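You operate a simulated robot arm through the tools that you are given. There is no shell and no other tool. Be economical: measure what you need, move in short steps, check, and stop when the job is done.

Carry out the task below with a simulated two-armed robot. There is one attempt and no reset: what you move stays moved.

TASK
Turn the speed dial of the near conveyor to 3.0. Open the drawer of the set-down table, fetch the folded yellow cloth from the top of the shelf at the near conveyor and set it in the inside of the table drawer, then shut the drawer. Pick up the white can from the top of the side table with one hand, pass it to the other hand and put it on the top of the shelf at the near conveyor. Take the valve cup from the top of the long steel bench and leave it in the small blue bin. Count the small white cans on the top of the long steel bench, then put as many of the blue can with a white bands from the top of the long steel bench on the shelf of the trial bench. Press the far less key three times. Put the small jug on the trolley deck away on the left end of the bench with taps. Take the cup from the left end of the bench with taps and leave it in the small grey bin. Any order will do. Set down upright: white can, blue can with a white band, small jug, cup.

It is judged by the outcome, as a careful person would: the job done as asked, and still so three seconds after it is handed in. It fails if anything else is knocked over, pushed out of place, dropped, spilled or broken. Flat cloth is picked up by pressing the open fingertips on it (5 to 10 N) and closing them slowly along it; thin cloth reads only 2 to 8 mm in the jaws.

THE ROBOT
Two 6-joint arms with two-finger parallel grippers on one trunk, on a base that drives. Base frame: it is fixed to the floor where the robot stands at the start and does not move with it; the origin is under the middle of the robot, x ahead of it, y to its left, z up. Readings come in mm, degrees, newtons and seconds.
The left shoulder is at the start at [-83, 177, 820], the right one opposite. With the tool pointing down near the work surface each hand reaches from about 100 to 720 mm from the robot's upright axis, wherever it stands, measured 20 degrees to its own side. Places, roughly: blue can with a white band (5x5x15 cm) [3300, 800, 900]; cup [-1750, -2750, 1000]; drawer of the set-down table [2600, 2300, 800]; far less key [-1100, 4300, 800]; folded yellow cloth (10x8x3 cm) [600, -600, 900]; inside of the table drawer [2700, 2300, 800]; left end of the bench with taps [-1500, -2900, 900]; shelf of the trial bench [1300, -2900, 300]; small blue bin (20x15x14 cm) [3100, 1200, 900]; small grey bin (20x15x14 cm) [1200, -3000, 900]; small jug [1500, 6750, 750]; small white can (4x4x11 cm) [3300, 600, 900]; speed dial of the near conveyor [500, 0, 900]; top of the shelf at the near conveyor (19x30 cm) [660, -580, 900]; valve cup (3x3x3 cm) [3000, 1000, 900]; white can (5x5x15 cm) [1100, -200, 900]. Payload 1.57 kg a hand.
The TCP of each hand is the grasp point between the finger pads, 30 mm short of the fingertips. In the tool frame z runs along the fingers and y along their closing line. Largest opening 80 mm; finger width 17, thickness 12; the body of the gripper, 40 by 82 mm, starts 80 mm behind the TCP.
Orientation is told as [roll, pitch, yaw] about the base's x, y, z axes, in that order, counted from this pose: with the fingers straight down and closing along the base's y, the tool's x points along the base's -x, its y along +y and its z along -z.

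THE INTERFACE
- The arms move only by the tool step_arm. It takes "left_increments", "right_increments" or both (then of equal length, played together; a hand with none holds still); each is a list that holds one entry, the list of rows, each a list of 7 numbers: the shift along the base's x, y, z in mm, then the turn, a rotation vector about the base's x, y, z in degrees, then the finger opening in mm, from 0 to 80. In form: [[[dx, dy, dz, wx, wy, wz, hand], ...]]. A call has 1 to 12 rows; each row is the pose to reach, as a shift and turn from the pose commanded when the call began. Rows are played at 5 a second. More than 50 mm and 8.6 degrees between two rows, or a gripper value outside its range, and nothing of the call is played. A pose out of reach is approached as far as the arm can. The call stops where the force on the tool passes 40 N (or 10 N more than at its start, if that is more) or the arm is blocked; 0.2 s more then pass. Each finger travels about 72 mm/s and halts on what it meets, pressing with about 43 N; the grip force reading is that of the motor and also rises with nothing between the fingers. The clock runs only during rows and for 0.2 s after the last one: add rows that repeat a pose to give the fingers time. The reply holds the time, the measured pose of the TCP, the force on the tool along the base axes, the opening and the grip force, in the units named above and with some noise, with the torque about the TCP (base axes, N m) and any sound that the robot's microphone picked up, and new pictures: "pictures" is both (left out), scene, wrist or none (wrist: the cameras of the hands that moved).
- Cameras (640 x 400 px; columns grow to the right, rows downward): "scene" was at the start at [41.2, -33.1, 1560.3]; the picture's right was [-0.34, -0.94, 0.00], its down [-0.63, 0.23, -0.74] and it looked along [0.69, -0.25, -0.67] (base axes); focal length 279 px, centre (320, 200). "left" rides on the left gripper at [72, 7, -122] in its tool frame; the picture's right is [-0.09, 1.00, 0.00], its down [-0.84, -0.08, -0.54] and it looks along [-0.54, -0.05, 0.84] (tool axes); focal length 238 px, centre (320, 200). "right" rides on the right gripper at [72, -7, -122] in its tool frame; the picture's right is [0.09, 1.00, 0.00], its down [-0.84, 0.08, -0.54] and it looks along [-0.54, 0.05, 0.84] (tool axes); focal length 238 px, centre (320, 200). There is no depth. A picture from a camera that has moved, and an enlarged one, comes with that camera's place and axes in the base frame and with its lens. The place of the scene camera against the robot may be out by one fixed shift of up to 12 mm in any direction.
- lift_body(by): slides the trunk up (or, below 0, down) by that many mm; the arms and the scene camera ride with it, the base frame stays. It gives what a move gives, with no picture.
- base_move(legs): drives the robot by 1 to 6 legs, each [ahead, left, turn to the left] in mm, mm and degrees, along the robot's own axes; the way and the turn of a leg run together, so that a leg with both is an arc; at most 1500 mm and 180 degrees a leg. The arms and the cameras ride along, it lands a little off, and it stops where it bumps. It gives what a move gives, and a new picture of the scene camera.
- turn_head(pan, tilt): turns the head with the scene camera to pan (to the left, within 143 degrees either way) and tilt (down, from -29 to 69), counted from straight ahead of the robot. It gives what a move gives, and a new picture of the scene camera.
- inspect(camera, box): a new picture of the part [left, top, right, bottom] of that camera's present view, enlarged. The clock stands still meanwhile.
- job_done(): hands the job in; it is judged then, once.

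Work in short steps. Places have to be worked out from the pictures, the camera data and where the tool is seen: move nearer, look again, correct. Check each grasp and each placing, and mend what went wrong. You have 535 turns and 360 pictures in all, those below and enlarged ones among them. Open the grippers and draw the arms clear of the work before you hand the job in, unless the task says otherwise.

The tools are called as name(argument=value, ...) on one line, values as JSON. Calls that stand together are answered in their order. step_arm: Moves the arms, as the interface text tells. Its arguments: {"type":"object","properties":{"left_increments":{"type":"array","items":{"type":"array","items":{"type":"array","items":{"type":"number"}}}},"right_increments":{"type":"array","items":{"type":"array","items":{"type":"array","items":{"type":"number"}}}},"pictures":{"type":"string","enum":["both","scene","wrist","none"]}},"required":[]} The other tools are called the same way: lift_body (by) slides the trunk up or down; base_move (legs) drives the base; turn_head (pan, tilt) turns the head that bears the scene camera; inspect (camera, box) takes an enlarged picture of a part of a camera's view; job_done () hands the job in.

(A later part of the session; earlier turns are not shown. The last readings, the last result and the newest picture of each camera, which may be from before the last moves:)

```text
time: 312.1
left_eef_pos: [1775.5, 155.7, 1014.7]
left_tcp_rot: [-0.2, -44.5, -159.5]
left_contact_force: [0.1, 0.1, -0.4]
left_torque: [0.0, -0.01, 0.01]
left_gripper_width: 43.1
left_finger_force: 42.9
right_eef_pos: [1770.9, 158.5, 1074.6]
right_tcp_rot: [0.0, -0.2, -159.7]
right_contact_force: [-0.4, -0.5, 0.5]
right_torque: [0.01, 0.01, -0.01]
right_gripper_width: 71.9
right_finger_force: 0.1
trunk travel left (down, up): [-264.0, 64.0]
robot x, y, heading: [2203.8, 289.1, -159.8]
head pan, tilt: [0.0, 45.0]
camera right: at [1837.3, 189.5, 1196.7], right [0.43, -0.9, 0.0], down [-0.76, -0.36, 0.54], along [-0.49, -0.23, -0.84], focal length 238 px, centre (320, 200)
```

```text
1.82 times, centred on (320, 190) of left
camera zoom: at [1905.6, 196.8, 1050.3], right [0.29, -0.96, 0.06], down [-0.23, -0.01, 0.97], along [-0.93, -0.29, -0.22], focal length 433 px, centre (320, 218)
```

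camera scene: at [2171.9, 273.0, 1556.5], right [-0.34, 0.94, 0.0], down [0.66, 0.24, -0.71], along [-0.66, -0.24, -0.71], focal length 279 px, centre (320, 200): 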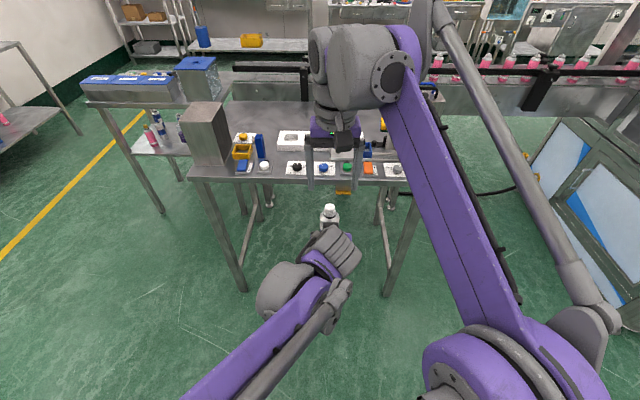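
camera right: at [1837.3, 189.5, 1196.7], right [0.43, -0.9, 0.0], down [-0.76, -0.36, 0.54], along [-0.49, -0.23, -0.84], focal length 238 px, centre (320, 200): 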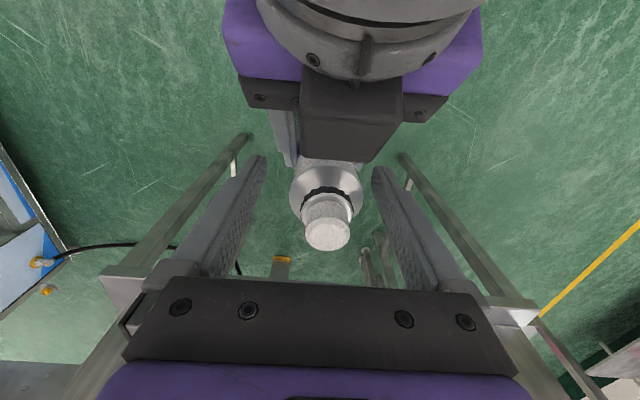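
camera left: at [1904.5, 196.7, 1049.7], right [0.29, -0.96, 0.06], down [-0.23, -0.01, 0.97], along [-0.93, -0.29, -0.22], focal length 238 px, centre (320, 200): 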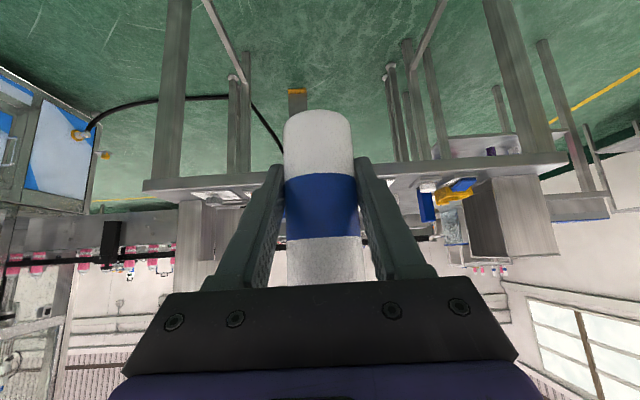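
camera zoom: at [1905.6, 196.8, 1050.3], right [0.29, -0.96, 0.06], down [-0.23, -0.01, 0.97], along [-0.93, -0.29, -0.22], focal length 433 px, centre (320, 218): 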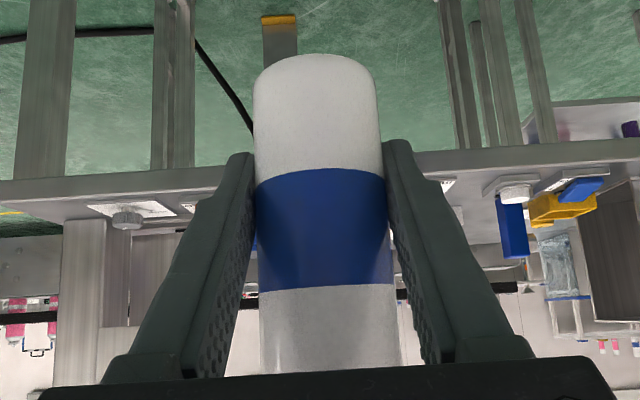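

The tips are beside the can body, clear of the left fingers. I close the right hand.

step_arm(right_increments=[[[0, 0, 0, 0, 0, 0, 60], [0, 0, 0, 0, 0, 0, 50], [0, 0, 0, 0, 0, 0, 42], [0, 0, 0, 0, 0, 0, 34], [0, 0, 0, 0, 0, 0, 32], [0, 0, 0, 0, 0, 0, 32]]], pictures="wrist")

```text
time: 313.5
left_eef_pos: [1776.6, 156.3, 1014.6]
left_tcp_rot: [-0.4, -44.5, -159.3]
left_contact_force: [-5.6, 16.8, -2.1]
left_torque: [-0.71, -0.25, -0.1]
left_gripper_width: 43.3
left_finger_force: 42.6
right_eef_pos: [1771.4, 158.1, 1074.8]
right_tcp_rot: [0.0, -0.2, -159.7]
right_contact_force: [6.3, -17.2, 1.8]
right_torque: [-0.42, -0.14, 0.03]
right_gripper_width: 48.2
right_finger_force: 9.2
trunk travel left (down, up): [-264.0, 64.0]
robot x, y, heading: [2205.7, 289.5, -159.7]
head pan, tilt: [0.0, 45.0]
camera right: at [1837.6, 188.9, 1197.0], right [0.43, -0.9, 0.0], down [-0.76, -0.36, 0.54], along [-0.49, -0.23, -0.84], focal length 238 px, centre (320, 200)
```

right: 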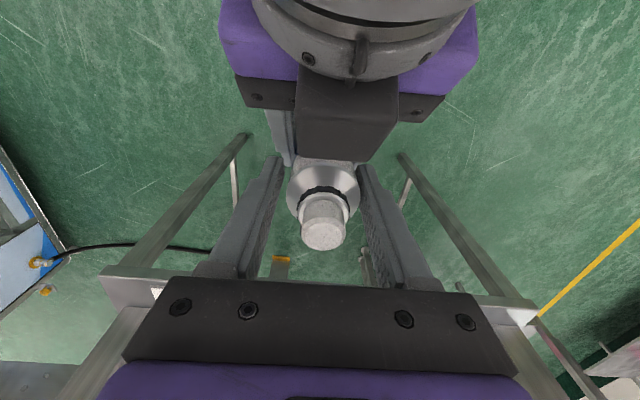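

One finger touches first; I shift the right hand 2.5 mm to centre and close fully.

step_arm(right_increments=[[[1, -2.5, 0, 0, 0, 0, 46], [1, -2.5, 0, 0, 0, 0, 38], [1, -2.5, 0, 0, 0, 0, 32], [1, -2.5, 0, 0, 0, 0, 32]]], pictures="none")

```text
time: 314.5
left_eef_pos: [1776.1, 155.9, 1014.4]
left_tcp_rot: [-0.3, -44.5, -159.4]
left_contact_force: [-4.5, 11.8, 0.7]
left_torque: [-0.26, -0.02, -0.1]
left_gripper_width: 43.1
left_finger_force: 43.0
right_eef_pos: [1772.9, 156.9, 1075.6]
right_tcp_rot: [0.0, 0.0, -159.8]
right_contact_force: [4.2, -11.9, -1.9]
right_torque: [-0.44, -0.19, 0.07]
right_gripper_width: 43.0
right_finger_force: 42.7
trunk travel left (down, up): [-264.0, 64.0]
robot x, y, heading: [2202.3, 290.7, -159.7]
head pan, tilt: [0.0, 45.0]
```

Right grips 43 mm at 43 N. Now the left opens and withdraws straight back.

step_arm(left_increments=[[[0, 0, 0, 0, 0, 0, 55], [0, 0, 0, 0, 0, 0, 68], [0, 0, 0, 0, 0, 0, 78], [8, 3, 0, 0, 0, 0, 78], [28, 10, -2, 0, 0, 0, 78], [56, 21, -4, 0, 0, 0, 78], [94, 34, -5, 0, 0, 0, 78], [130, 48, -5, 0, 0, 0, 78]]], pictures="both")

```text
time: 316.3
left_eef_pos: [1904.7, 204.2, 1011.8]
left_tcp_rot: [-0.3, -44.7, -159.3]
left_contact_force: [-0.4, -0.1, -0.8]
left_torque: [0.01, 0.01, -0.02]
left_gripper_width: 78.0
left_finger_force: 0.0
right_eef_pos: [1773.4, 156.1, 1075.5]
right_tcp_rot: [-0.2, -0.2, -159.8]
right_contact_force: [1.0, -0.1, 0.7]
right_torque: [0.04, 0.01, -0.03]
right_gripper_width: 43.2
right_finger_force: 42.9
trunk travel left (down, up): [-264.0, 64.0]
robot x, y, heading: [2207.6, 290.3, -159.8]
head pan, tilt: [0.0, 45.0]
camera scene: at [2172.9, 272.2, 1556.5], right [-0.34, 0.94, 0.0], down [0.66, 0.24, -0.71], along [-0.66, -0.24, -0.71], focal length 279 px, centre (320, 200)
camera left: at [2034.3, 246.2, 1047.6], right [0.29, -0.96, 0.06], down [-0.23, -0.01, 0.97], along [-0.93, -0.29, -0.22], focal length 238 px, centre (320, 200)
```

scene: 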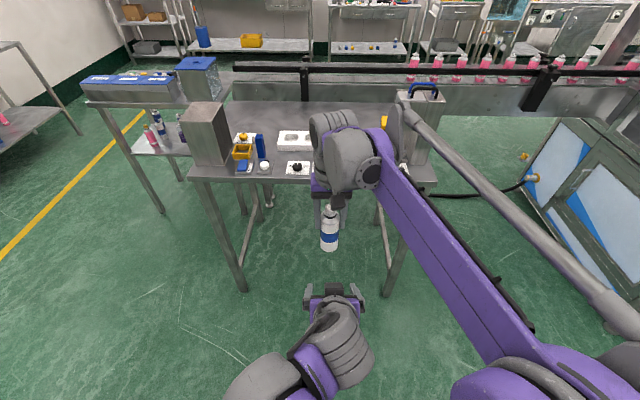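
left: 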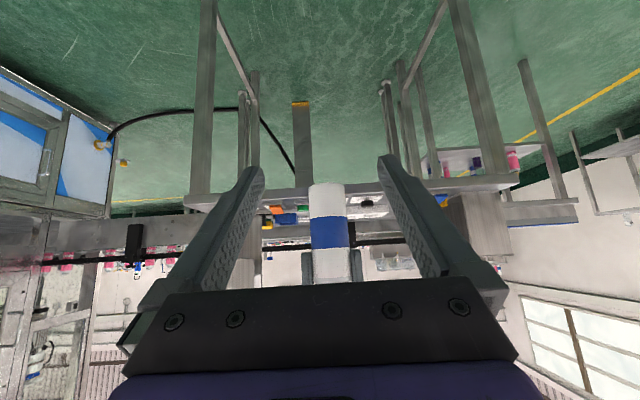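

Hand-over done; the right hand holds the white can. I bring the left tool back to pointing down, then drive to the long bench for the third blue can.

step_arm(left_increments=[[[8, -20, 20, 1.9, -5.3, 0, 78], [16, -40, 40, 3.9, -10.6, 0, 78], [24, -60, 60, 5.8, -15.8, 0, 78], [32, -80, 80, 7.8, -21.1, 0, 78], [40, -100, 100, 9.7, -26.4, 0, 78], [46, -120, 120, 11.6, -31.7, 0, 78], [52, -140, 140, 13.6, -36.9, 0, 78], [59, -160, 160, 15.5, -42.2, 0, 78]]], right_increments=[[[0, 0, 10, 0, 0, 0, 32], [5, 5, 20, 0, 0, 0, 32], [10, 10, 30, 0, 0, 0, 32], [15, 20, 45, 0, 0, 0, 32], [20, 40, 60, 0, 0, 0, 32], [20, 60, 70, 0, 0, 0, 32], [20, 80, 80, 0, 0, 0, 32], [20, 100, 90, 0, 0, 0, 32]]], pictures="none")

base_move(legs=[[0, 0, 179], [250, -670, 0], [200, 0, 0]])

```text
time: 318.1
left_eef_pos: [1967.1, 43.6, 1171.9]
left_tcp_rot: [0.1, 0.6, -159.7]
left_contact_force: [0.1, -0.2, -0.2]
left_torque: [0.01, 0.01, 0.0]
left_gripper_width: 78.1
left_finger_force: 0.1
right_eef_pos: [1791.6, 254.4, 1164.9]
right_tcp_rot: [0.0, -0.1, -159.9]
right_contact_force: [-0.1, -0.7, -0.9]
right_torque: [-0.03, -0.01, -0.03]
right_gripper_width: 43.2
right_finger_force: 42.7
trunk travel left (down, up): [-264.0, 64.0]
robot x, y, heading: [2207.1, 294.9, -160.0]
head pan, tilt: [0.0, 45.0]
```

```text
time: 332.9
left_eef_pos: [3106.5, 84.2, 1172.0]
left_tcp_rot: [-0.1, 0.4, 21.8]
left_contact_force: [0.4, 0.3, 0.2]
left_torque: [-0.01, 0.01, 0.05]
left_gripper_width: 78.0
left_finger_force: 0.0
right_eef_pos: [3286.2, -123.1, 1165.8]
right_tcp_rot: [0.1, -0.2, 21.6]
right_contact_force: [-0.8, 0.1, -0.1]
right_torque: [-0.04, 0.05, -0.01]
right_gripper_width: 42.6
right_finger_force: 43.1
trunk travel left (down, up): [-264.0, 64.0]
robot x, y, heading: [2868.8, -167.7, 21.5]
head pan, tilt: [0.0, 45.0]
camera scene: at [2914.4, -158.2, 1556.4], right [0.37, -0.93, 0.0], down [-0.66, -0.26, -0.71], along [0.66, 0.26, -0.71], focal length 279 px, centre (320, 200)
```

scene: 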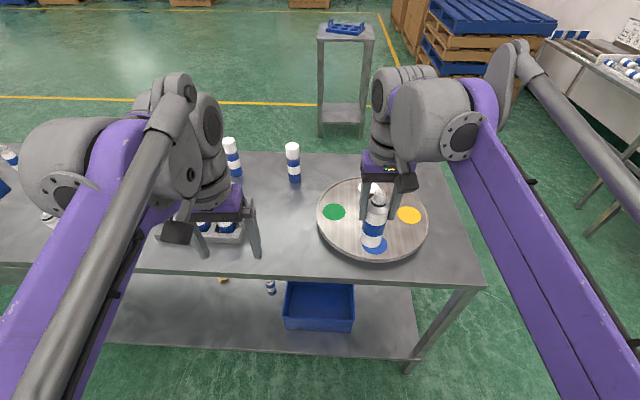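

D stands at about [3622,218]. I square up and drive 100 mm closer.

base_move(legs=[[0, 0, -2.3], [100, 0, 0]])

```text
time: 334.5
left_eef_pos: [3212.1, 106.8, 1172.2]
left_tcp_rot: [0.0, 0.5, 19.5]
left_contact_force: [-0.1, 0.2, 0.3]
left_torque: [0.0, -0.04, 0.0]
left_gripper_width: 78.0
left_finger_force: 0.0
right_eef_pos: [3383.7, -106.8, 1165.6]
right_tcp_rot: [0.1, -0.2, 19.2]
right_contact_force: [0.5, 0.6, -1.1]
right_torque: [-0.04, 0.0, 0.0]
right_gripper_width: 42.8
right_finger_force: 43.5
trunk travel left (down, up): [-264.0, 64.0]
robot x, y, heading: [2965.9, -135.3, 19.1]
head pan, tilt: [0.0, 45.0]
camera scene: at [3009.5, -126.9, 1556.4], right [0.33, -0.94, 0.0], down [-0.67, -0.23, -0.71], along [0.67, 0.23, -0.71], focal length 279 px, centre (320, 200)
```

scene: 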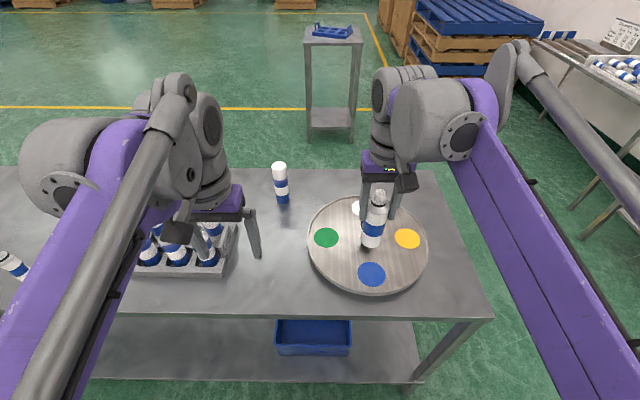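

I reach out with the left hand, tilting 45° ahead, to ~110 mm short of D.

step_arm(left_increments=[[[33, 8, -18, 1.6, -4.7, 0, 78], [66, 17, -36, 3.3, -9.4, 0, 78], [100, 25, -54, 4.9, -14.2, 0, 78], [134, 34, -72, 6.5, -18.9, 0, 78], [167, 42, -90, 8.2, -23.6, 0, 78], [200, 51, -108, 9.8, -28.3, 0, 78], [234, 59, -126, 11.4, -33, 0, 78], [268, 68, -144, 13.1, -37.8, 0, 78], [301, 76, -162, 14.7, -42.5, 0, 78], [301, 76, -162, 14.7, -42.5, 0, 78]]], pictures="both")

```text
time: 336.7
left_eef_pos: [3512.3, 183.2, 1011.3]
left_tcp_rot: [-0.3, -44.5, 19.6]
left_contact_force: [0.5, 0.4, 0.8]
left_torque: [-0.03, -0.01, -0.03]
left_gripper_width: 77.9
left_finger_force: 0.2
right_eef_pos: [3382.9, -106.7, 1164.4]
right_tcp_rot: [-0.1, -0.1, 19.2]
right_contact_force: [-1.0, -0.6, -0.5]
right_torque: [-0.05, 0.01, 0.02]
right_gripper_width: 42.7
right_finger_force: 43.1
trunk travel left (down, up): [-264.0, 64.0]
robot x, y, heading: [2967.8, -137.1, 19.0]
head pan, tilt: [0.0, 45.0]
camera scene: at [3008.9, -127.2, 1556.5], right [0.33, -0.94, 0.0], down [-0.67, -0.23, -0.71], along [0.67, 0.23, -0.71], focal length 279 px, centre (320, 200)
camera left: at [3379.7, 143.5, 1046.6], right [-0.27, 0.96, 0.06], down [0.23, 0.0, 0.97], along [0.94, 0.27, -0.22], focal length 238 px, centre (320, 200)
```

scene: 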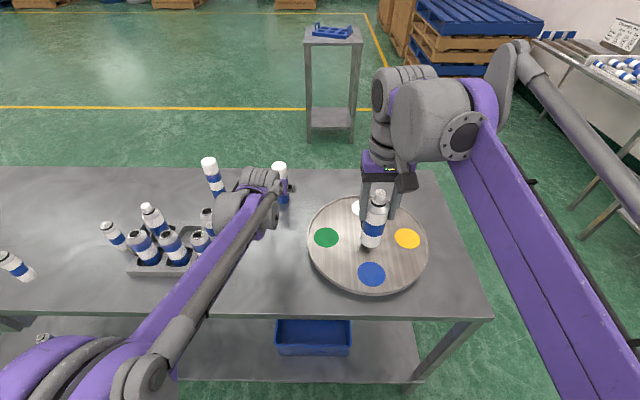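
left: 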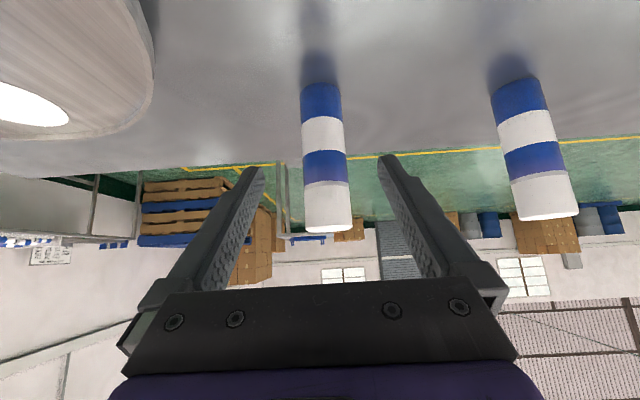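

D is ~70–85 mm ahead. I advance 55 mm and lower 50 mm, then look again.

step_arm(left_increments=[[[10, 4, -18, 0, 0, 0, 78], [25, 9, -35, 0, 0, 0, 78], [40, 14, -48, 0, 0, 0, 78], [52, 18, -50, 0, 0, 0, 78], [52, 18, -50, 0, 0, 0, 78]]], pictures="wrist")

```text
time: 337.9
left_eef_pos: [3564.1, 200.7, 959.9]
left_tcp_rot: [-0.3, -44.5, 19.6]
left_contact_force: [1.3, -0.7, -0.9]
left_torque: [-0.01, -0.02, 0.01]
left_gripper_width: 78.1
left_finger_force: 0.0
right_eef_pos: [3382.2, -105.9, 1165.1]
right_tcp_rot: [0.0, 0.0, 19.1]
right_contact_force: [0.6, -0.7, -1.1]
right_torque: [0.01, 0.01, -0.02]
right_gripper_width: 42.9
right_finger_force: 43.3
trunk travel left (down, up): [-264.0, 64.0]
robot x, y, heading: [2969.6, -136.4, 18.9]
head pan, tilt: [0.0, 45.0]
camera left: at [3432.2, 161.6, 996.0], right [-0.27, 0.96, 0.06], down [0.23, 0.0, 0.97], along [0.94, 0.27, -0.22], focal length 238 px, centre (320, 200)
```

left: 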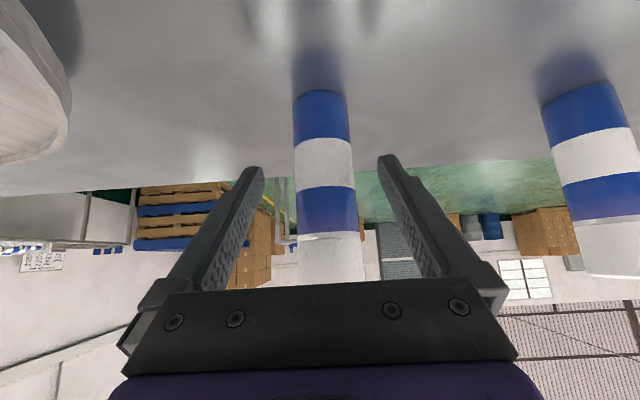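

D axis is ~23 mm further. I advance and close.

step_arm(left_increments=[[[11, 4, 0, 0, 0, 0, 78], [22, 8, 0, 0, 0, 0, 78], [22, 8, 0, 0, 0, 0, 64], [22, 8, 0, 0, 0, 0, 50], [22, 8, 0, 0, 0, 0, 38], [22, 8, 0, 0, 0, 0, 32], [22, 8, 0, 0, 0, 0, 32]]], pictures="wrist")

```text
time: 339.5
left_eef_pos: [3586.4, 209.0, 959.9]
left_tcp_rot: [-0.3, -44.4, 19.5]
left_contact_force: [-0.2, -0.3, -0.2]
left_torque: [0.03, 0.01, 0.02]
left_gripper_width: 43.8
left_finger_force: 42.8
right_eef_pos: [3383.9, -107.3, 1165.6]
right_tcp_rot: [-0.1, -0.1, 19.3]
right_contact_force: [0.5, 0.1, -0.9]
right_torque: [-0.02, 0.0, 0.01]
right_gripper_width: 43.0
right_finger_force: 43.1
trunk travel left (down, up): [-264.0, 64.0]
robot x, y, heading: [2967.7, -136.5, 18.9]
head pan, tilt: [0.0, 45.0]
camera left: at [3453.9, 169.6, 996.2], right [-0.27, 0.96, 0.06], down [0.23, 0.0, 0.97], along [0.94, 0.27, -0.22], focal length 238 px, centre (320, 200)
```

left: 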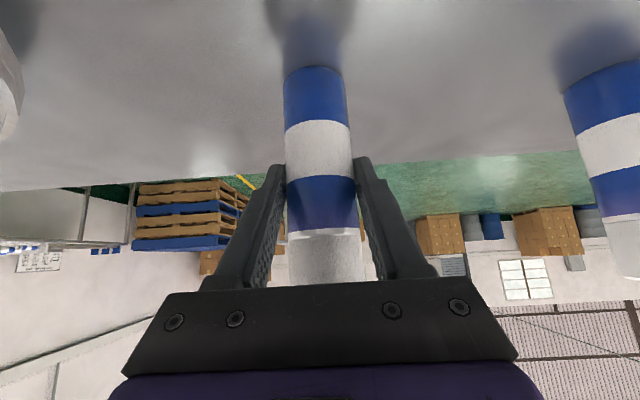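

Gripped. I lift and retract.

step_arm(left_increments=[[[0, 0, 35, 0, 0, 0, 32], [0, 0, 75, 0, 0, 0, 32], [-5, -2, 115, 0, 0, 0, 32], [-40, -14, 145, 0, 0, 0, 32], [-80, -28, 160, 0, 0, 0, 32], [-125, -42, 170, 0, 0, 0, 32], [-170, -56, 170, 0, 0, 0, 32], [-215, -70, 170, 0, 0, 0, 32], [-260, -85, 170, 0, 0, 0, 32]]], pictures="scene")

```text
time: 341.5
left_eef_pos: [3324.0, 124.6, 1129.9]
left_tcp_rot: [-0.4, -44.6, 19.6]
left_contact_force: [-0.2, 0.0, -1.0]
left_torque: [-0.01, 0.04, 0.0]
left_gripper_width: 43.9
left_finger_force: 43.0
right_eef_pos: [3382.1, -107.9, 1167.0]
right_tcp_rot: [-0.1, -0.3, 19.2]
right_contact_force: [0.2, -0.9, -0.1]
right_torque: [0.01, -0.03, 0.0]
right_gripper_width: 42.8
right_finger_force: 43.4
trunk travel left (down, up): [-264.0, 64.0]
robot x, y, heading: [2969.9, -134.7, 19.0]
head pan, tilt: [0.0, 45.0]
camera scene: at [3007.6, -127.3, 1556.5], right [0.33, -0.94, 0.0], down [-0.67, -0.23, -0.71], along [0.67, 0.23, -0.71], focal length 279 px, centre (320, 200)
```

scene: 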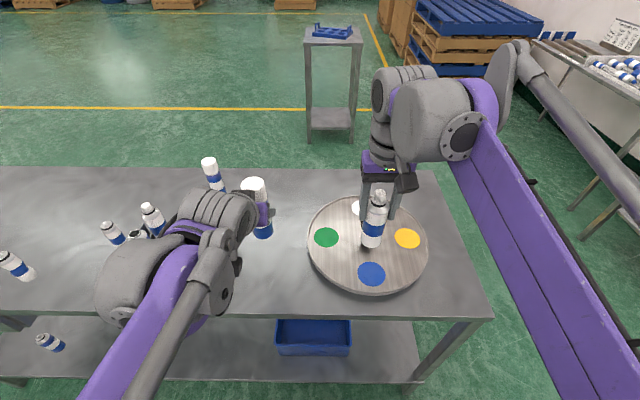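

Now drive with both cans to the trial bench by the earlier route.

base_move(legs=[[-500, 0, 0], [0, 0, -88.5], [1029, -968, 0], [60, -830, 0]])

turn_head(pan=0, tilt=40)

```text
time: 364.0
left_eef_pos: [1461.1, -2318.0, 1129.8]
left_tcp_rot: [-0.3, -44.5, -68.3]
left_contact_force: [-0.1, 0.7, -1.7]
left_torque: [0.02, 0.0, -0.03]
left_gripper_width: 43.5
left_finger_force: 43.3
right_eef_pos: [1230.7, -2382.0, 1164.3]
right_tcp_rot: [0.0, 0.0, -68.7]
right_contact_force: [-0.3, 0.9, -0.6]
right_torque: [0.04, 0.02, 0.02]
right_gripper_width: 42.9
right_finger_force: 42.7
trunk travel left (down, up): [-264.0, 64.0]
robot x, y, heading: [1186.9, -1969.3, -68.6]
head pan, tilt: [0.0, 45.0]
camera scene: at [1206.3, -2010.0, 1556.5], right [-0.93, -0.36, 0.0], down [-0.26, 0.66, -0.71], along [0.26, -0.66, -0.71], focal length 279 px, centre (320, 200)
```

scene: 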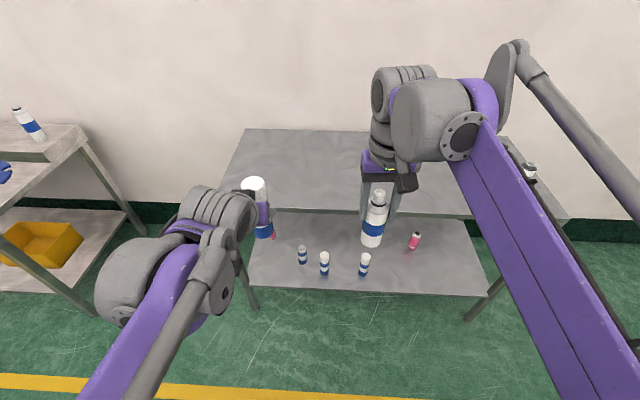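

```text
time: 364.7
left_eef_pos: [1460.7, -2316.8, 1129.3]
left_tcp_rot: [-0.4, -44.5, -68.3]
left_contact_force: [-0.4, -0.1, -1.0]
left_torque: [-0.02, -0.01, 0.03]
left_gripper_width: 43.4
left_finger_force: 43.3
right_eef_pos: [1232.8, -2381.8, 1164.4]
right_tcp_rot: [-0.1, -0.1, -68.7]
right_contact_force: [0.3, 0.0, -0.6]
right_torque: [-0.03, 0.0, -0.02]
right_gripper_width: 43.1
right_finger_force: 42.9
trunk travel left (down, up): [-264.0, 64.0]
robot x, y, heading: [1187.1, -1962.3, -68.4]
head pan, tilt: [0.0, 40.0]
camera scene: at [1207.7, -2013.5, 1563.7], right [-0.93, -0.36, 0.0], down [-0.23, 0.6, -0.77], along [0.28, -0.71, -0.64], focal length 279 px, centre (320, 200)
```

scene: 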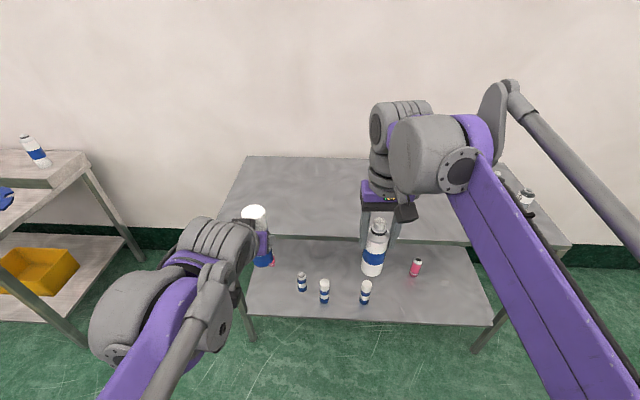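

Placed cans still stand. I retract the hands slightly, shift the base right and a bit ahead for a free shelf place at about [1110,-2827].

step_arm(left_increments=[[[-9, 24, 0, 0, 0, 0, 32], [-18, 47, 0, 0, 0, 0, 32], [-18, 47, 0, 0, 0, 0, 32]]], right_increments=[[[-13, 34, 0, 0, 0, 0, 32], [-27, 68, 0, 0, 0, 0, 32], [-40, 102, 0, 0, 0, 0, 32]]], pictures="none")

base_move(legs=[[110, -440, 0]])

lift_body(by=-262)

inspect(camera="scene", box=[0, 0, 640, 400])

```text
time: 365.5
left_eef_pos: [1442.8, -2269.7, 1130.3]
left_tcp_rot: [-0.3, -44.4, -68.4]
left_contact_force: [-0.6, -0.8, -2.5]
left_torque: [0.02, 0.03, 0.05]
left_gripper_width: 43.6
left_finger_force: 43.1
right_eef_pos: [1193.9, -2279.0, 1164.9]
right_tcp_rot: [0.0, -0.3, -68.6]
right_contact_force: [-0.4, 0.4, -0.2]
right_torque: [-0.03, 0.0, 0.02]
right_gripper_width: 42.9
right_finger_force: 43.1
trunk travel left (down, up): [-264.0, 64.0]
robot x, y, heading: [1187.8, -1965.1, -68.8]
head pan, tilt: [0.0, 40.0]
```

```text
time: 369.9
left_eef_pos: [1074.2, -2529.5, 1130.1]
left_tcp_rot: [-0.4, -44.5, -68.6]
left_contact_force: [-0.4, -0.3, -2.5]
left_torque: [0.02, -0.02, -0.01]
left_gripper_width: 43.2
left_finger_force: 43.1
right_eef_pos: [824.8, -2537.2, 1163.4]
right_tcp_rot: [0.0, -0.2, -69.1]
right_contact_force: [-0.6, 0.2, -0.4]
right_torque: [-0.01, -0.03, 0.0]
right_gripper_width: 42.8
right_finger_force: 44.1
trunk travel left (down, up): [-264.0, 64.0]
robot x, y, heading: [820.7, -2225.6, -68.8]
head pan, tilt: [0.0, 40.0]
camera scene: at [840.2, -2271.6, 1563.7], right [-0.93, -0.36, 0.0], down [-0.23, 0.6, -0.77], along [0.27, -0.72, -0.64], focal length 279 px, centre (320, 200)
```

scene: 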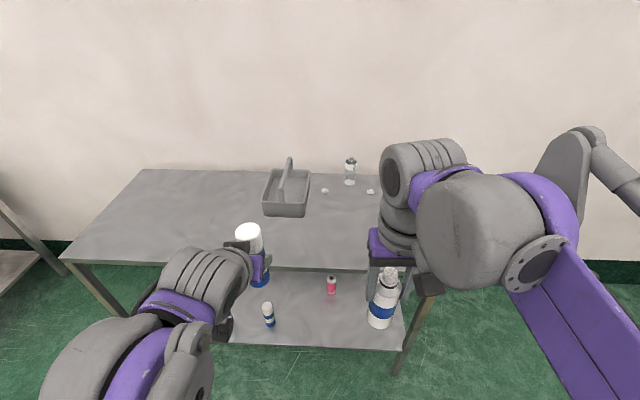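

```text
time: 372.5
left_eef_pos: [1075.2, -2529.2, 868.4]
left_tcp_rot: [-0.4, -44.5, -68.6]
left_contact_force: [0.4, -0.1, -1.5]
left_torque: [0.03, -0.01, -0.02]
left_gripper_width: 43.3
left_finger_force: 43.0
right_eef_pos: [824.6, -2538.4, 902.7]
right_tcp_rot: [-0.1, -0.2, -69.1]
right_contact_force: [-0.7, -0.5, -1.3]
right_torque: [-0.01, 0.01, 0.01]
right_gripper_width: 42.8
right_finger_force: 43.3
trunk travel left (down, up): [-2.0, 326.0]
robot x, y, heading: [819.5, -2223.1, -69.1]
head pan, tilt: [0.0, 40.0]
```

```text
1.00 times, centred on (320, 200) of scene (not enlarged: the box is as wide or as high as the picture)
camera zoom: at [858.1, -2318.2, 1299.3], right [-0.93, -0.36, 0.0], down [-0.23, 0.6, -0.77], along [0.27, -0.72, -0.64], focal length 279 px, centre (320, 200)
```

zoom: 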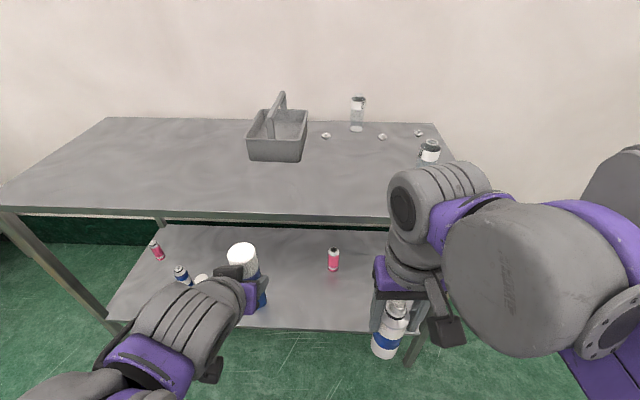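

I lower the left can in front of the bench, shifting it in line with the free place.

step_arm(left_increments=[[[-7, -3, -44, 0, 0, 0, 32], [-14, -5, -88, 0, 0, 0, 32], [-21, -8, -132, 0, 0, 0, 32], [-28, -11, -176, 0, 0, 0, 32], [-35, -13, -220, 0, 0, 0, 32], [-42, -16, -264, 0, 0, 0, 32], [-49, -18, -308, 0, 0, 0, 32], [-56, -21, -352, 0, 0, 0, 32], [-63, -24, -396, 0, 0, 0, 32], [-69, -26, -440, 0, 0, 0, 32]]], pictures="wrist")

```text
time: 374.7
left_eef_pos: [1006.4, -2595.8, 465.3]
left_tcp_rot: [-0.3, -44.4, -68.7]
left_contact_force: [1.5, -0.3, -1.6]
left_torque: [0.06, 0.0, -0.02]
left_gripper_width: 43.4
left_finger_force: 43.3
left hand out of reach, approached as far as the arm can: row 9, 10
right_eef_pos: [824.4, -2538.0, 903.0]
right_tcp_rot: [0.0, -0.1, -69.1]
right_contact_force: [-1.0, 1.1, 0.4]
right_torque: [0.0, -0.01, -0.01]
right_gripper_width: 42.7
right_finger_force: 42.8
trunk travel left (down, up): [-2.0, 326.0]
robot x, y, heading: [824.4, -2223.6, -69.2]
head pan, tilt: [0.0, 40.0]
camera left: at [962.3, -2466.7, 501.4], right [0.95, 0.3, 0.06], down [0.01, -0.23, 0.97], along [0.3, -0.93, -0.22], focal length 238 px, centre (320, 200)
```

left: 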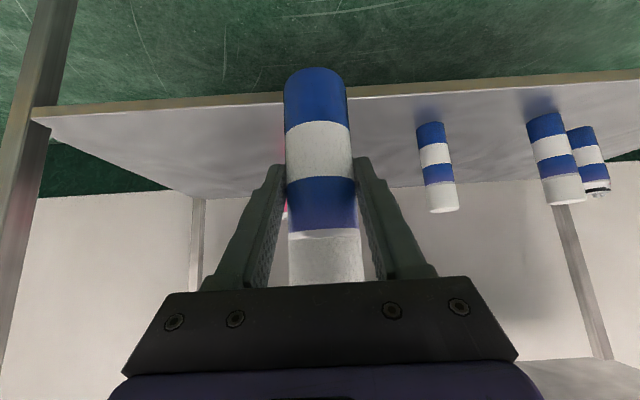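

Clear view of the shelf. I extend over the free place.

step_arm(left_increments=[[[17, -38, 0, 0, 0, 0, 32], [35, -77, 0, 0, 0, 0, 32], [52, -115, -10, 0, 0, 0, 32], [70, -154, -20, 0, 0, 0, 32], [87, -192, -30, 0, 0, 0, 32], [104, -231, -40, 0, 0, 0, 32], [104, -231, -55, 0, 0, 0, 32]]], pictures="wrist")

```text
time: 376.3
left_eef_pos: [1113.0, -2825.2, 410.3]
left_tcp_rot: [-0.3, -44.5, -68.8]
left_contact_force: [-0.7, 0.7, -1.2]
left_torque: [0.03, -0.02, 0.04]
left_gripper_width: 43.2
left_finger_force: 43.1
right_eef_pos: [823.9, -2537.3, 901.7]
right_tcp_rot: [-0.1, -0.1, -69.1]
right_contact_force: [-1.2, -0.2, -0.9]
right_torque: [0.01, 0.02, -0.01]
right_gripper_width: 42.9
right_finger_force: 43.3
trunk travel left (down, up): [-2.0, 326.0]
robot x, y, heading: [816.5, -2223.9, -69.1]
head pan, tilt: [0.0, 40.0]
camera left: at [1068.7, -2696.6, 446.6], right [0.95, 0.3, 0.06], down [0.01, -0.23, 0.97], along [0.3, -0.93, -0.22], focal length 238 px, centre (320, 200)
```

left: 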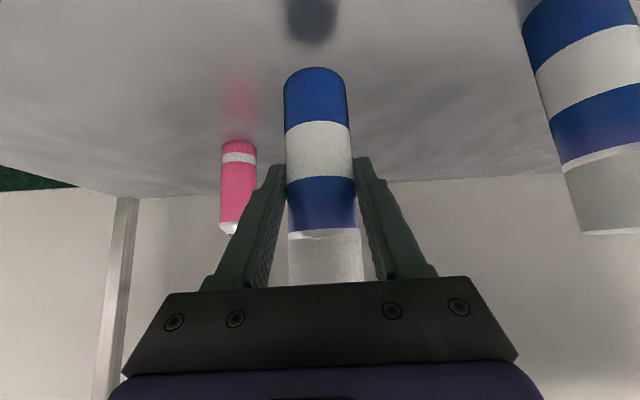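

Above the shelf with ~50 mm to go. I lower in steps to contact.

step_arm(left_increments=[[[0, 0, -10, 0, 0, 0, 32], [0, 0, -20, 0, 0, 0, 32], [0, 0, -30, 0, 0, 0, 32], [0, 0, -38, 0, 0, 0, 32]]], pictures="none")

step_arm(left_increments=[[[0, 0, -3, 0, 0, 0, 32], [0, 0, -6, 0, 0, 0, 32], [0, 0, -9, 0, 0, 0, 32], [0, 0, -12, 0, 0, 0, 32]]], pictures="wrist")

```text
time: 377.3
left_eef_pos: [1112.3, -2826.1, 374.8]
left_tcp_rot: [-0.3, -44.9, -68.7]
left_contact_force: [1.4, -0.3, 29.8]
left_torque: [-0.46, -0.32, 0.08]
left_gripper_width: 43.9
left_finger_force: 42.8
right_eef_pos: [823.7, -2535.7, 903.5]
right_tcp_rot: [0.0, -0.2, -69.0]
right_contact_force: [-0.2, -0.5, -0.5]
right_torque: [0.04, 0.03, 0.02]
right_gripper_width: 43.1
right_finger_force: 43.2
trunk travel left (down, up): [-2.0, 326.0]
robot x, y, heading: [821.1, -2226.8, -69.2]
head pan, tilt: [0.0, 40.0]
```

```text
time: 378.3
left_eef_pos: [1111.1, -2826.3, 362.6]
left_tcp_rot: [-0.4, -44.7, -68.6]
left_contact_force: [1.9, -0.3, 30.0]
left_torque: [-0.47, -0.17, 0.05]
left_gripper_width: 43.8
left_finger_force: 43.4
right_eef_pos: [824.0, -2534.8, 903.1]
right_tcp_rot: [-0.1, -0.4, -69.1]
right_contact_force: [-0.9, 0.3, -1.0]
right_torque: [-0.02, 0.0, 0.0]
right_gripper_width: 43.0
right_finger_force: 42.7
trunk travel left (down, up): [-2.0, 326.0]
robot x, y, heading: [820.3, -2224.0, -69.3]
head pan, tilt: [0.0, 40.0]
camera left: at [1068.0, -2695.7, 397.2], right [0.95, 0.3, 0.06], down [0.01, -0.23, 0.97], along [0.3, -0.93, -0.22], focal length 238 px, centre (320, 200)
```

left: 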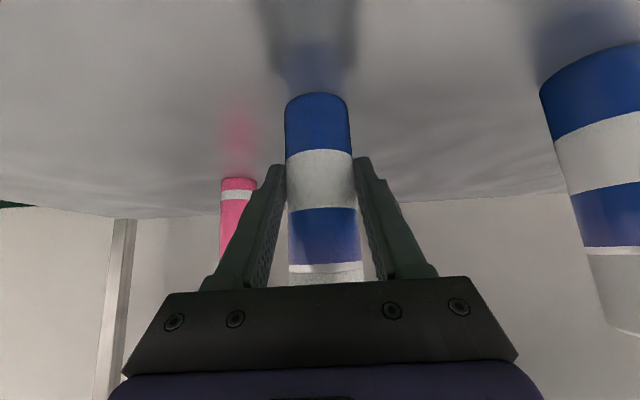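

The can stands on the shelf (it slid slightly in the grip). I ease, open and withdraw straight back.

step_arm(left_increments=[[[0, 0, 1, 0, 0, 0, 46], [0, 0, 1, 0, 0, 0, 58], [0, 0, 1, 0, 0, 0, 72], [0, 0, 1, 0, 0, 0, 76], [-7, 19, 3, 0, 0, 0, 76], [-18, 47, 6, 0, 0, 0, 76], [-36, 93, 20, 0, 0, 0, 76], [-53, 138, 40, 0, 0, 0, 76], [-70, 184, 60, 0, 0, 0, 76], [-85, 215, 90, 0, 0, 0, 76]]], pictures="wrist")

```text
refused: row 7 steps farther than a row can; nothing moved
```

step_arm(left_increments=[[[0, 0, 1, 0, 0, 0, 46], [0, 0, 1, 0, 0, 0, 58], [0, 0, 1, 0, 0, 0, 72], [0, 0, 1, 0, 0, 0, 76], [-7, 19, 3, 0, 0, 0, 76], [-18, 47, 6, 0, 0, 0, 76], [-33, 86, 16, 0, 0, 0, 76], [-48, 126, 32, 0, 0, 0, 76], [-63, 166, 50, 0, 0, 0, 76], [-76, 203, 75, 0, 0, 0, 76]]], pictures="wrist")

```text
time: 380.5
left_eef_pos: [1036.9, -2620.0, 435.2]
left_tcp_rot: [-0.3, -44.5, -68.7]
left_contact_force: [0.3, 0.7, 0.3]
left_torque: [0.0, 0.0, -0.02]
left_gripper_width: 76.1
left_finger_force: 0.1
right_eef_pos: [823.6, -2536.7, 902.6]
right_tcp_rot: [-0.1, -0.1, -69.1]
right_contact_force: [-0.4, 0.1, -1.2]
right_torque: [0.01, 0.05, -0.02]
right_gripper_width: 42.9
right_finger_force: 43.1
trunk travel left (down, up): [-2.0, 326.0]
robot x, y, heading: [822.6, -2230.0, -69.3]
head pan, tilt: [0.0, 40.0]
camera left: at [993.1, -2490.6, 471.3], right [0.95, 0.3, 0.06], down [0.01, -0.23, 0.97], along [0.3, -0.93, -0.22], focal length 238 px, centre (320, 200)
```

left: 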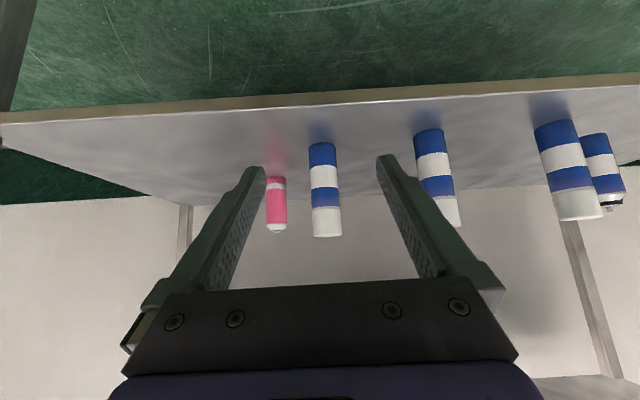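

Three blue cans stand on the shelf. I back off, raise the trunk and straighten the left hand, then go to the conveyor shelf with the white can.

base_move(legs=[[-200, -450, 0]])

lift_body(by=262)

step_arm(left_increments=[[[0, 0, 40, 5.3, 1.9, 0, 70], [0, 0, 80, 10.5, 4, 0, 70], [0, 0, 120, 15.7, 6, 0, 70], [0, 0, 160, 21, 8, 0, 70], [0, 0, 200, 26.2, 10, 0, 70], [0, 0, 240, 31.4, 12, 0, 70], [0, 0, 280, 36.7, 14, 0, 70], [0, 0, 320, 41.9, 16, 0, 70], [0, 0, 360, 41.9, 16, 0, 70], [0, 0, 400, 41.9, 16, 0, 70], [0, 0, 440, 41.9, 16, 0, 70]]], pictures="none")

```text
time: 384.9
left_eef_pos: [552.4, -2589.4, 435.6]
left_tcp_rot: [-0.3, -44.5, -68.5]
left_contact_force: [-0.1, 0.1, 0.1]
left_torque: [0.02, -0.01, 0.0]
left_gripper_width: 75.9
left_finger_force: 0.0
right_eef_pos: [340.4, -2506.3, 902.6]
right_tcp_rot: [-0.1, -0.2, -69.0]
right_contact_force: [0.1, -0.1, -1.3]
right_torque: [-0.05, -0.03, -0.01]
right_gripper_width: 42.9
right_finger_force: 43.2
trunk travel left (down, up): [-2.0, 326.0]
robot x, y, heading: [333.4, -2194.2, -69.0]
head pan, tilt: [0.0, 40.0]
camera scene: at [372.6, -2287.1, 1299.3], right [-0.93, -0.36, 0.0], down [-0.23, 0.6, -0.77], along [0.28, -0.71, -0.64], focal length 279 px, centre (320, 200)
```

scene: 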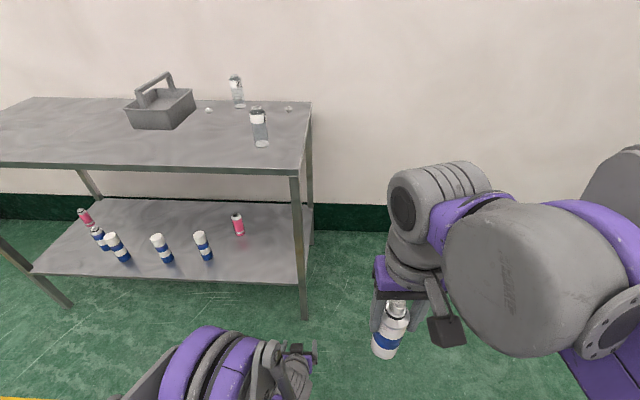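

```text
time: 387.6
left_eef_pos: [562.9, -2616.4, 718.7]
left_tcp_rot: [-0.4, -47.1, -68.5]
left_contact_force: [0.9, -0.2, -0.4]
left_torque: [-0.02, -0.02, 0.0]
left_gripper_width: 76.1
left_finger_force: 0.2
right_eef_pos: [339.2, -2505.8, 1164.5]
right_tcp_rot: [-0.1, -0.2, -68.9]
right_contact_force: [0.3, 0.7, -0.7]
right_torque: [0.0, -0.02, 0.0]
right_gripper_width: 42.8
right_finger_force: 43.0
trunk travel left (down, up): [-264.0, 64.0]
robot x, y, heading: [336.5, -2195.8, -68.9]
head pan, tilt: [0.0, 40.0]
```

```text
time: 390.0
left_eef_pos: [561.2, -2617.7, 1159.1]
left_tcp_rot: [0.1, -2.4, -68.7]
left_contact_force: [-0.1, 0.2, 0.7]
left_torque: [-0.01, 0.02, 0.0]
left_gripper_width: 69.8
left_finger_force: 0.1
right_eef_pos: [338.9, -2506.0, 1164.7]
right_tcp_rot: [0.0, 0.0, -69.0]
right_contact_force: [0.1, -0.4, 0.1]
right_torque: [-0.01, 0.0, 0.0]
right_gripper_width: 42.8
right_finger_force: 43.1
trunk travel left (down, up): [-264.0, 64.0]
robot x, y, heading: [334.2, -2195.6, -68.8]
head pan, tilt: [0.0, 40.0]
```

I turn left to heading 20° and slide toward the conveyor shelf.

base_move(legs=[[0, -150, 0], [0, 0, 89], [0, 1000, 0], [0, 520, 0]])

turn_head(pan=-10, tilt=42)

```text
time: 409.0
left_eef_pos: [60.2, -617.7, 1159.1]
left_tcp_rot: [0.1, -2.3, 22.6]
left_contact_force: [-1.0, 0.4, -0.1]
left_torque: [-0.01, 0.02, 0.05]
left_gripper_width: 69.8
left_finger_force: 0.0
right_eef_pos: [-46.4, -841.0, 1166.8]
right_tcp_rot: [-0.1, -0.2, 22.4]
right_contact_force: [-0.6, 0.1, -0.2]
right_torque: [0.0, 0.0, 0.02]
right_gripper_width: 43.1
right_finger_force: 42.6
trunk travel left (down, up): [-264.0, 64.0]
robot x, y, heading: [-358.9, -855.6, 22.5]
head pan, tilt: [0.0, 40.0]
camera scene: at [-313.4, -840.9, 1563.7], right [0.38, -0.92, 0.0], down [-0.59, -0.24, -0.77], along [0.71, 0.29, -0.64], focal length 279 px, centre (320, 200)
```

scene: 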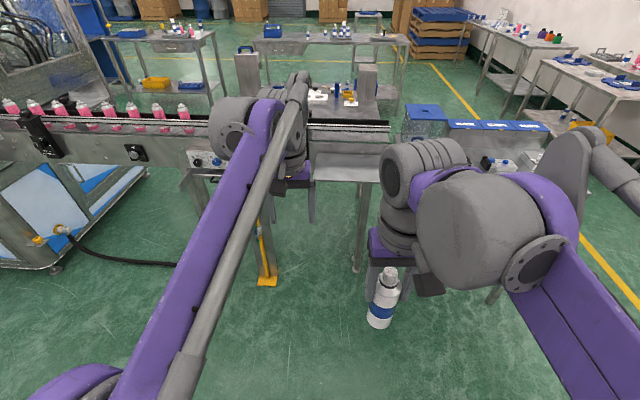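

```text
time: 409.7
left_eef_pos: [60.9, -617.7, 1159.0]
left_tcp_rot: [0.1, -2.2, 22.7]
left_contact_force: [0.1, -0.3, 0.8]
left_torque: [0.0, -0.01, -0.02]
left_gripper_width: 70.3
left_finger_force: 0.0
right_eef_pos: [-46.0, -840.9, 1164.4]
right_tcp_rot: [-0.2, -0.2, 22.4]
right_contact_force: [-0.6, -0.5, 0.3]
right_torque: [0.0, -0.01, -0.01]
right_gripper_width: 43.0
right_finger_force: 42.9
trunk travel left (down, up): [-264.0, 64.0]
robot x, y, heading: [-356.8, -855.0, 22.1]
head pan, tilt: [-10.0, 42.0]
camera scene: at [-310.3, -855.3, 1560.8], right [0.21, -0.98, 0.0], down [-0.65, -0.14, -0.74], along [0.73, 0.16, -0.67], focal length 279 px, centre (320, 200)
```

scene: 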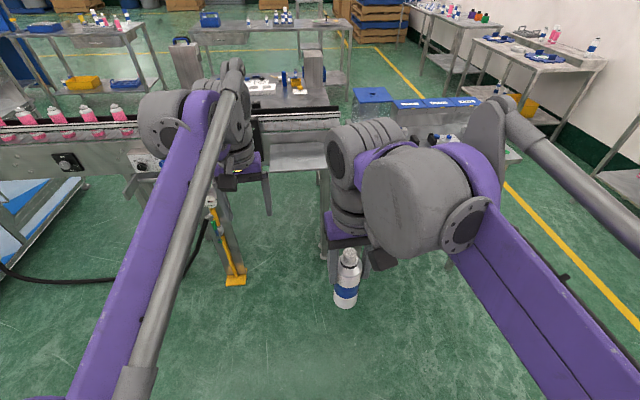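

The shelf lies straight ahead (≈1016 mm, 104 mm to the right). I drive ahead 470 mm.

base_move(legs=[[470, 0, 0]])

turn_head(pan=-10, tilt=50)

```text
time: 412.5
left_eef_pos: [488.4, -444.8, 1158.5]
left_tcp_rot: [0.1, -2.3, 22.4]
left_contact_force: [0.7, 0.3, -0.4]
left_torque: [0.01, 0.03, 0.02]
left_gripper_width: 69.8
left_finger_force: 0.0
right_eef_pos: [380.9, -668.4, 1164.8]
right_tcp_rot: [0.0, -0.2, 22.2]
right_contact_force: [0.1, -0.3, -0.3]
right_torque: [0.01, 0.01, 0.0]
right_gripper_width: 42.8
right_finger_force: 43.1
trunk travel left (down, up): [-264.0, 64.0]
robot x, y, heading: [68.8, -677.3, 22.1]
head pan, tilt: [-10.0, 42.0]
camera scene: at [117.5, -680.8, 1560.7], right [0.21, -0.98, 0.0], down [-0.65, -0.14, -0.74], along [0.73, 0.16, -0.67], focal length 279 px, centre (320, 200)
```

scene: 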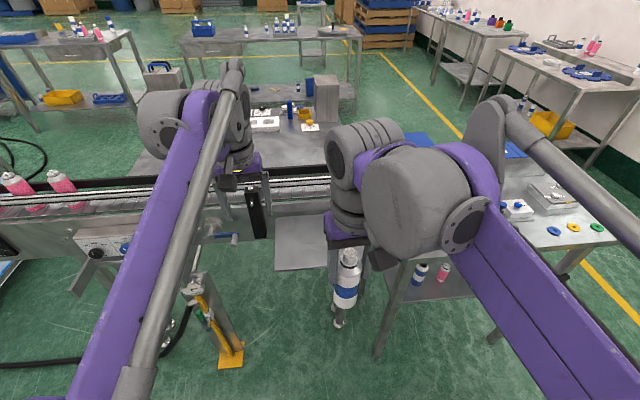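

```text
time: 413.2
left_eef_pos: [488.6, -445.1, 1158.1]
left_tcp_rot: [0.1, -2.3, 22.4]
left_contact_force: [0.1, -0.5, 0.8]
left_torque: [0.01, -0.01, 0.02]
left_gripper_width: 69.8
left_finger_force: 0.0
right_eef_pos: [380.9, -667.4, 1164.7]
right_tcp_rot: [0.0, -0.2, 22.2]
right_contact_force: [-0.1, 0.5, -0.5]
right_torque: [-0.01, 0.03, 0.03]
right_gripper_width: 42.7
right_finger_force: 43.2
trunk travel left (down, up): [-264.0, 64.0]
robot x, y, heading: [70.4, -678.1, 22.0]
head pan, tilt: [-10.0, 50.0]
camera scene: at [111.1, -682.1, 1549.6], right [0.21, -0.98, 0.0], down [-0.75, -0.16, -0.64], along [0.63, 0.13, -0.77], focal length 279 px, centre (320, 200)
```

scene: 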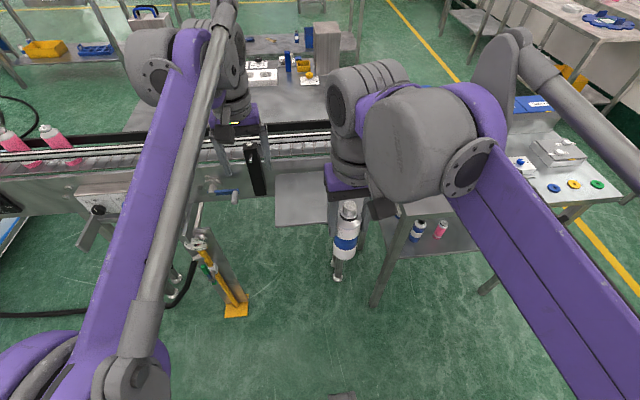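

I extend the white can over the shelf's centre.

step_arm(right_increments=[[[40, 16, -10, 0, 0, 0, 32], [81, 33, -20, 0, 0, 0, 32], [122, 49, -30, 0, 0, 0, 32], [163, 65, -45, 0, 0, 0, 32], [204, 82, -60, 0, 0, 0, 32], [244, 98, -75, 0, 0, 0, 32], [244, 98, -75, 0, 0, 0, 32]]], pictures="both")

```text
time: 414.8
left_eef_pos: [487.0, -444.7, 1159.3]
left_tcp_rot: [0.1, -2.4, 22.4]
left_contact_force: [-0.8, 0.0, -0.3]
left_torque: [0.0, 0.0, 0.0]
left_gripper_width: 70.1
left_finger_force: 0.1
right_eef_pos: [624.6, -568.7, 1091.2]
right_tcp_rot: [0.0, -0.2, 22.1]
right_contact_force: [-0.5, -0.5, -0.5]
right_torque: [0.0, -0.01, 0.0]
right_gripper_width: 43.2
right_finger_force: 43.1
trunk travel left (down, up): [-264.0, 64.0]
robot x, y, heading: [67.1, -677.1, 22.1]
head pan, tilt: [-10.0, 50.0]
camera scene: at [109.7, -682.7, 1549.6], right [0.21, -0.98, 0.0], down [-0.75, -0.16, -0.64], along [0.63, 0.14, -0.77], focal length 279 px, centre (320, 200)
camera right: at [561.4, -603.0, 1212.7], right [-0.46, 0.89, 0.0], down [0.74, 0.39, 0.54], along [0.48, 0.25, -0.84], focal length 238 px, centre (320, 200)
```

scene: 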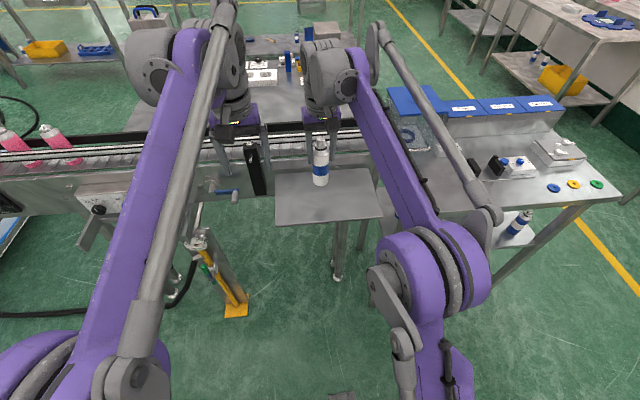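
right: 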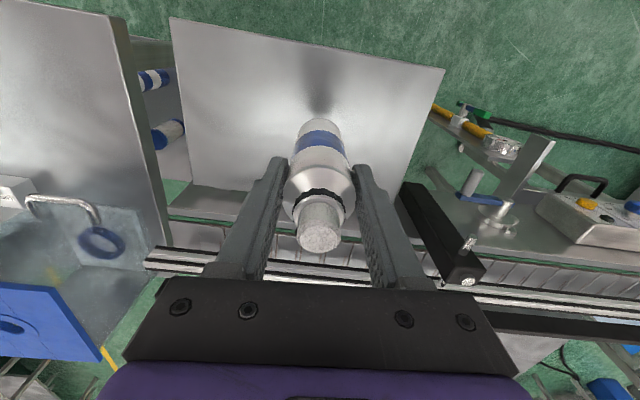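

The can is above the shelf, 75 mm from its front edge. I shift 20 mm inward and lower.

step_arm(right_increments=[[[9, 4, -20, 0, 0, 0, 32], [18, 7, -45, 0, 0, 0, 32], [18, 7, -65, 0, 0, 0, 32], [18, 7, -75, 0, 0, 0, 32]]], pictures="none")

```text
time: 415.8
left_eef_pos: [488.2, -444.5, 1158.9]
left_tcp_rot: [0.1, -2.2, 22.4]
left_contact_force: [0.4, -1.0, 0.5]
left_torque: [0.01, 0.01, 0.03]
left_gripper_width: 70.0
left_finger_force: 0.1
right_eef_pos: [642.9, -562.7, 1015.2]
right_tcp_rot: [0.0, -0.1, 22.1]
right_contact_force: [-0.8, -0.2, -0.7]
right_torque: [-0.01, 0.01, -0.01]
right_gripper_width: 42.6
right_finger_force: 43.2
trunk travel left (down, up): [-264.0, 64.0]
robot x, y, heading: [67.8, -679.2, 22.2]
head pan, tilt: [-10.0, 50.0]
```

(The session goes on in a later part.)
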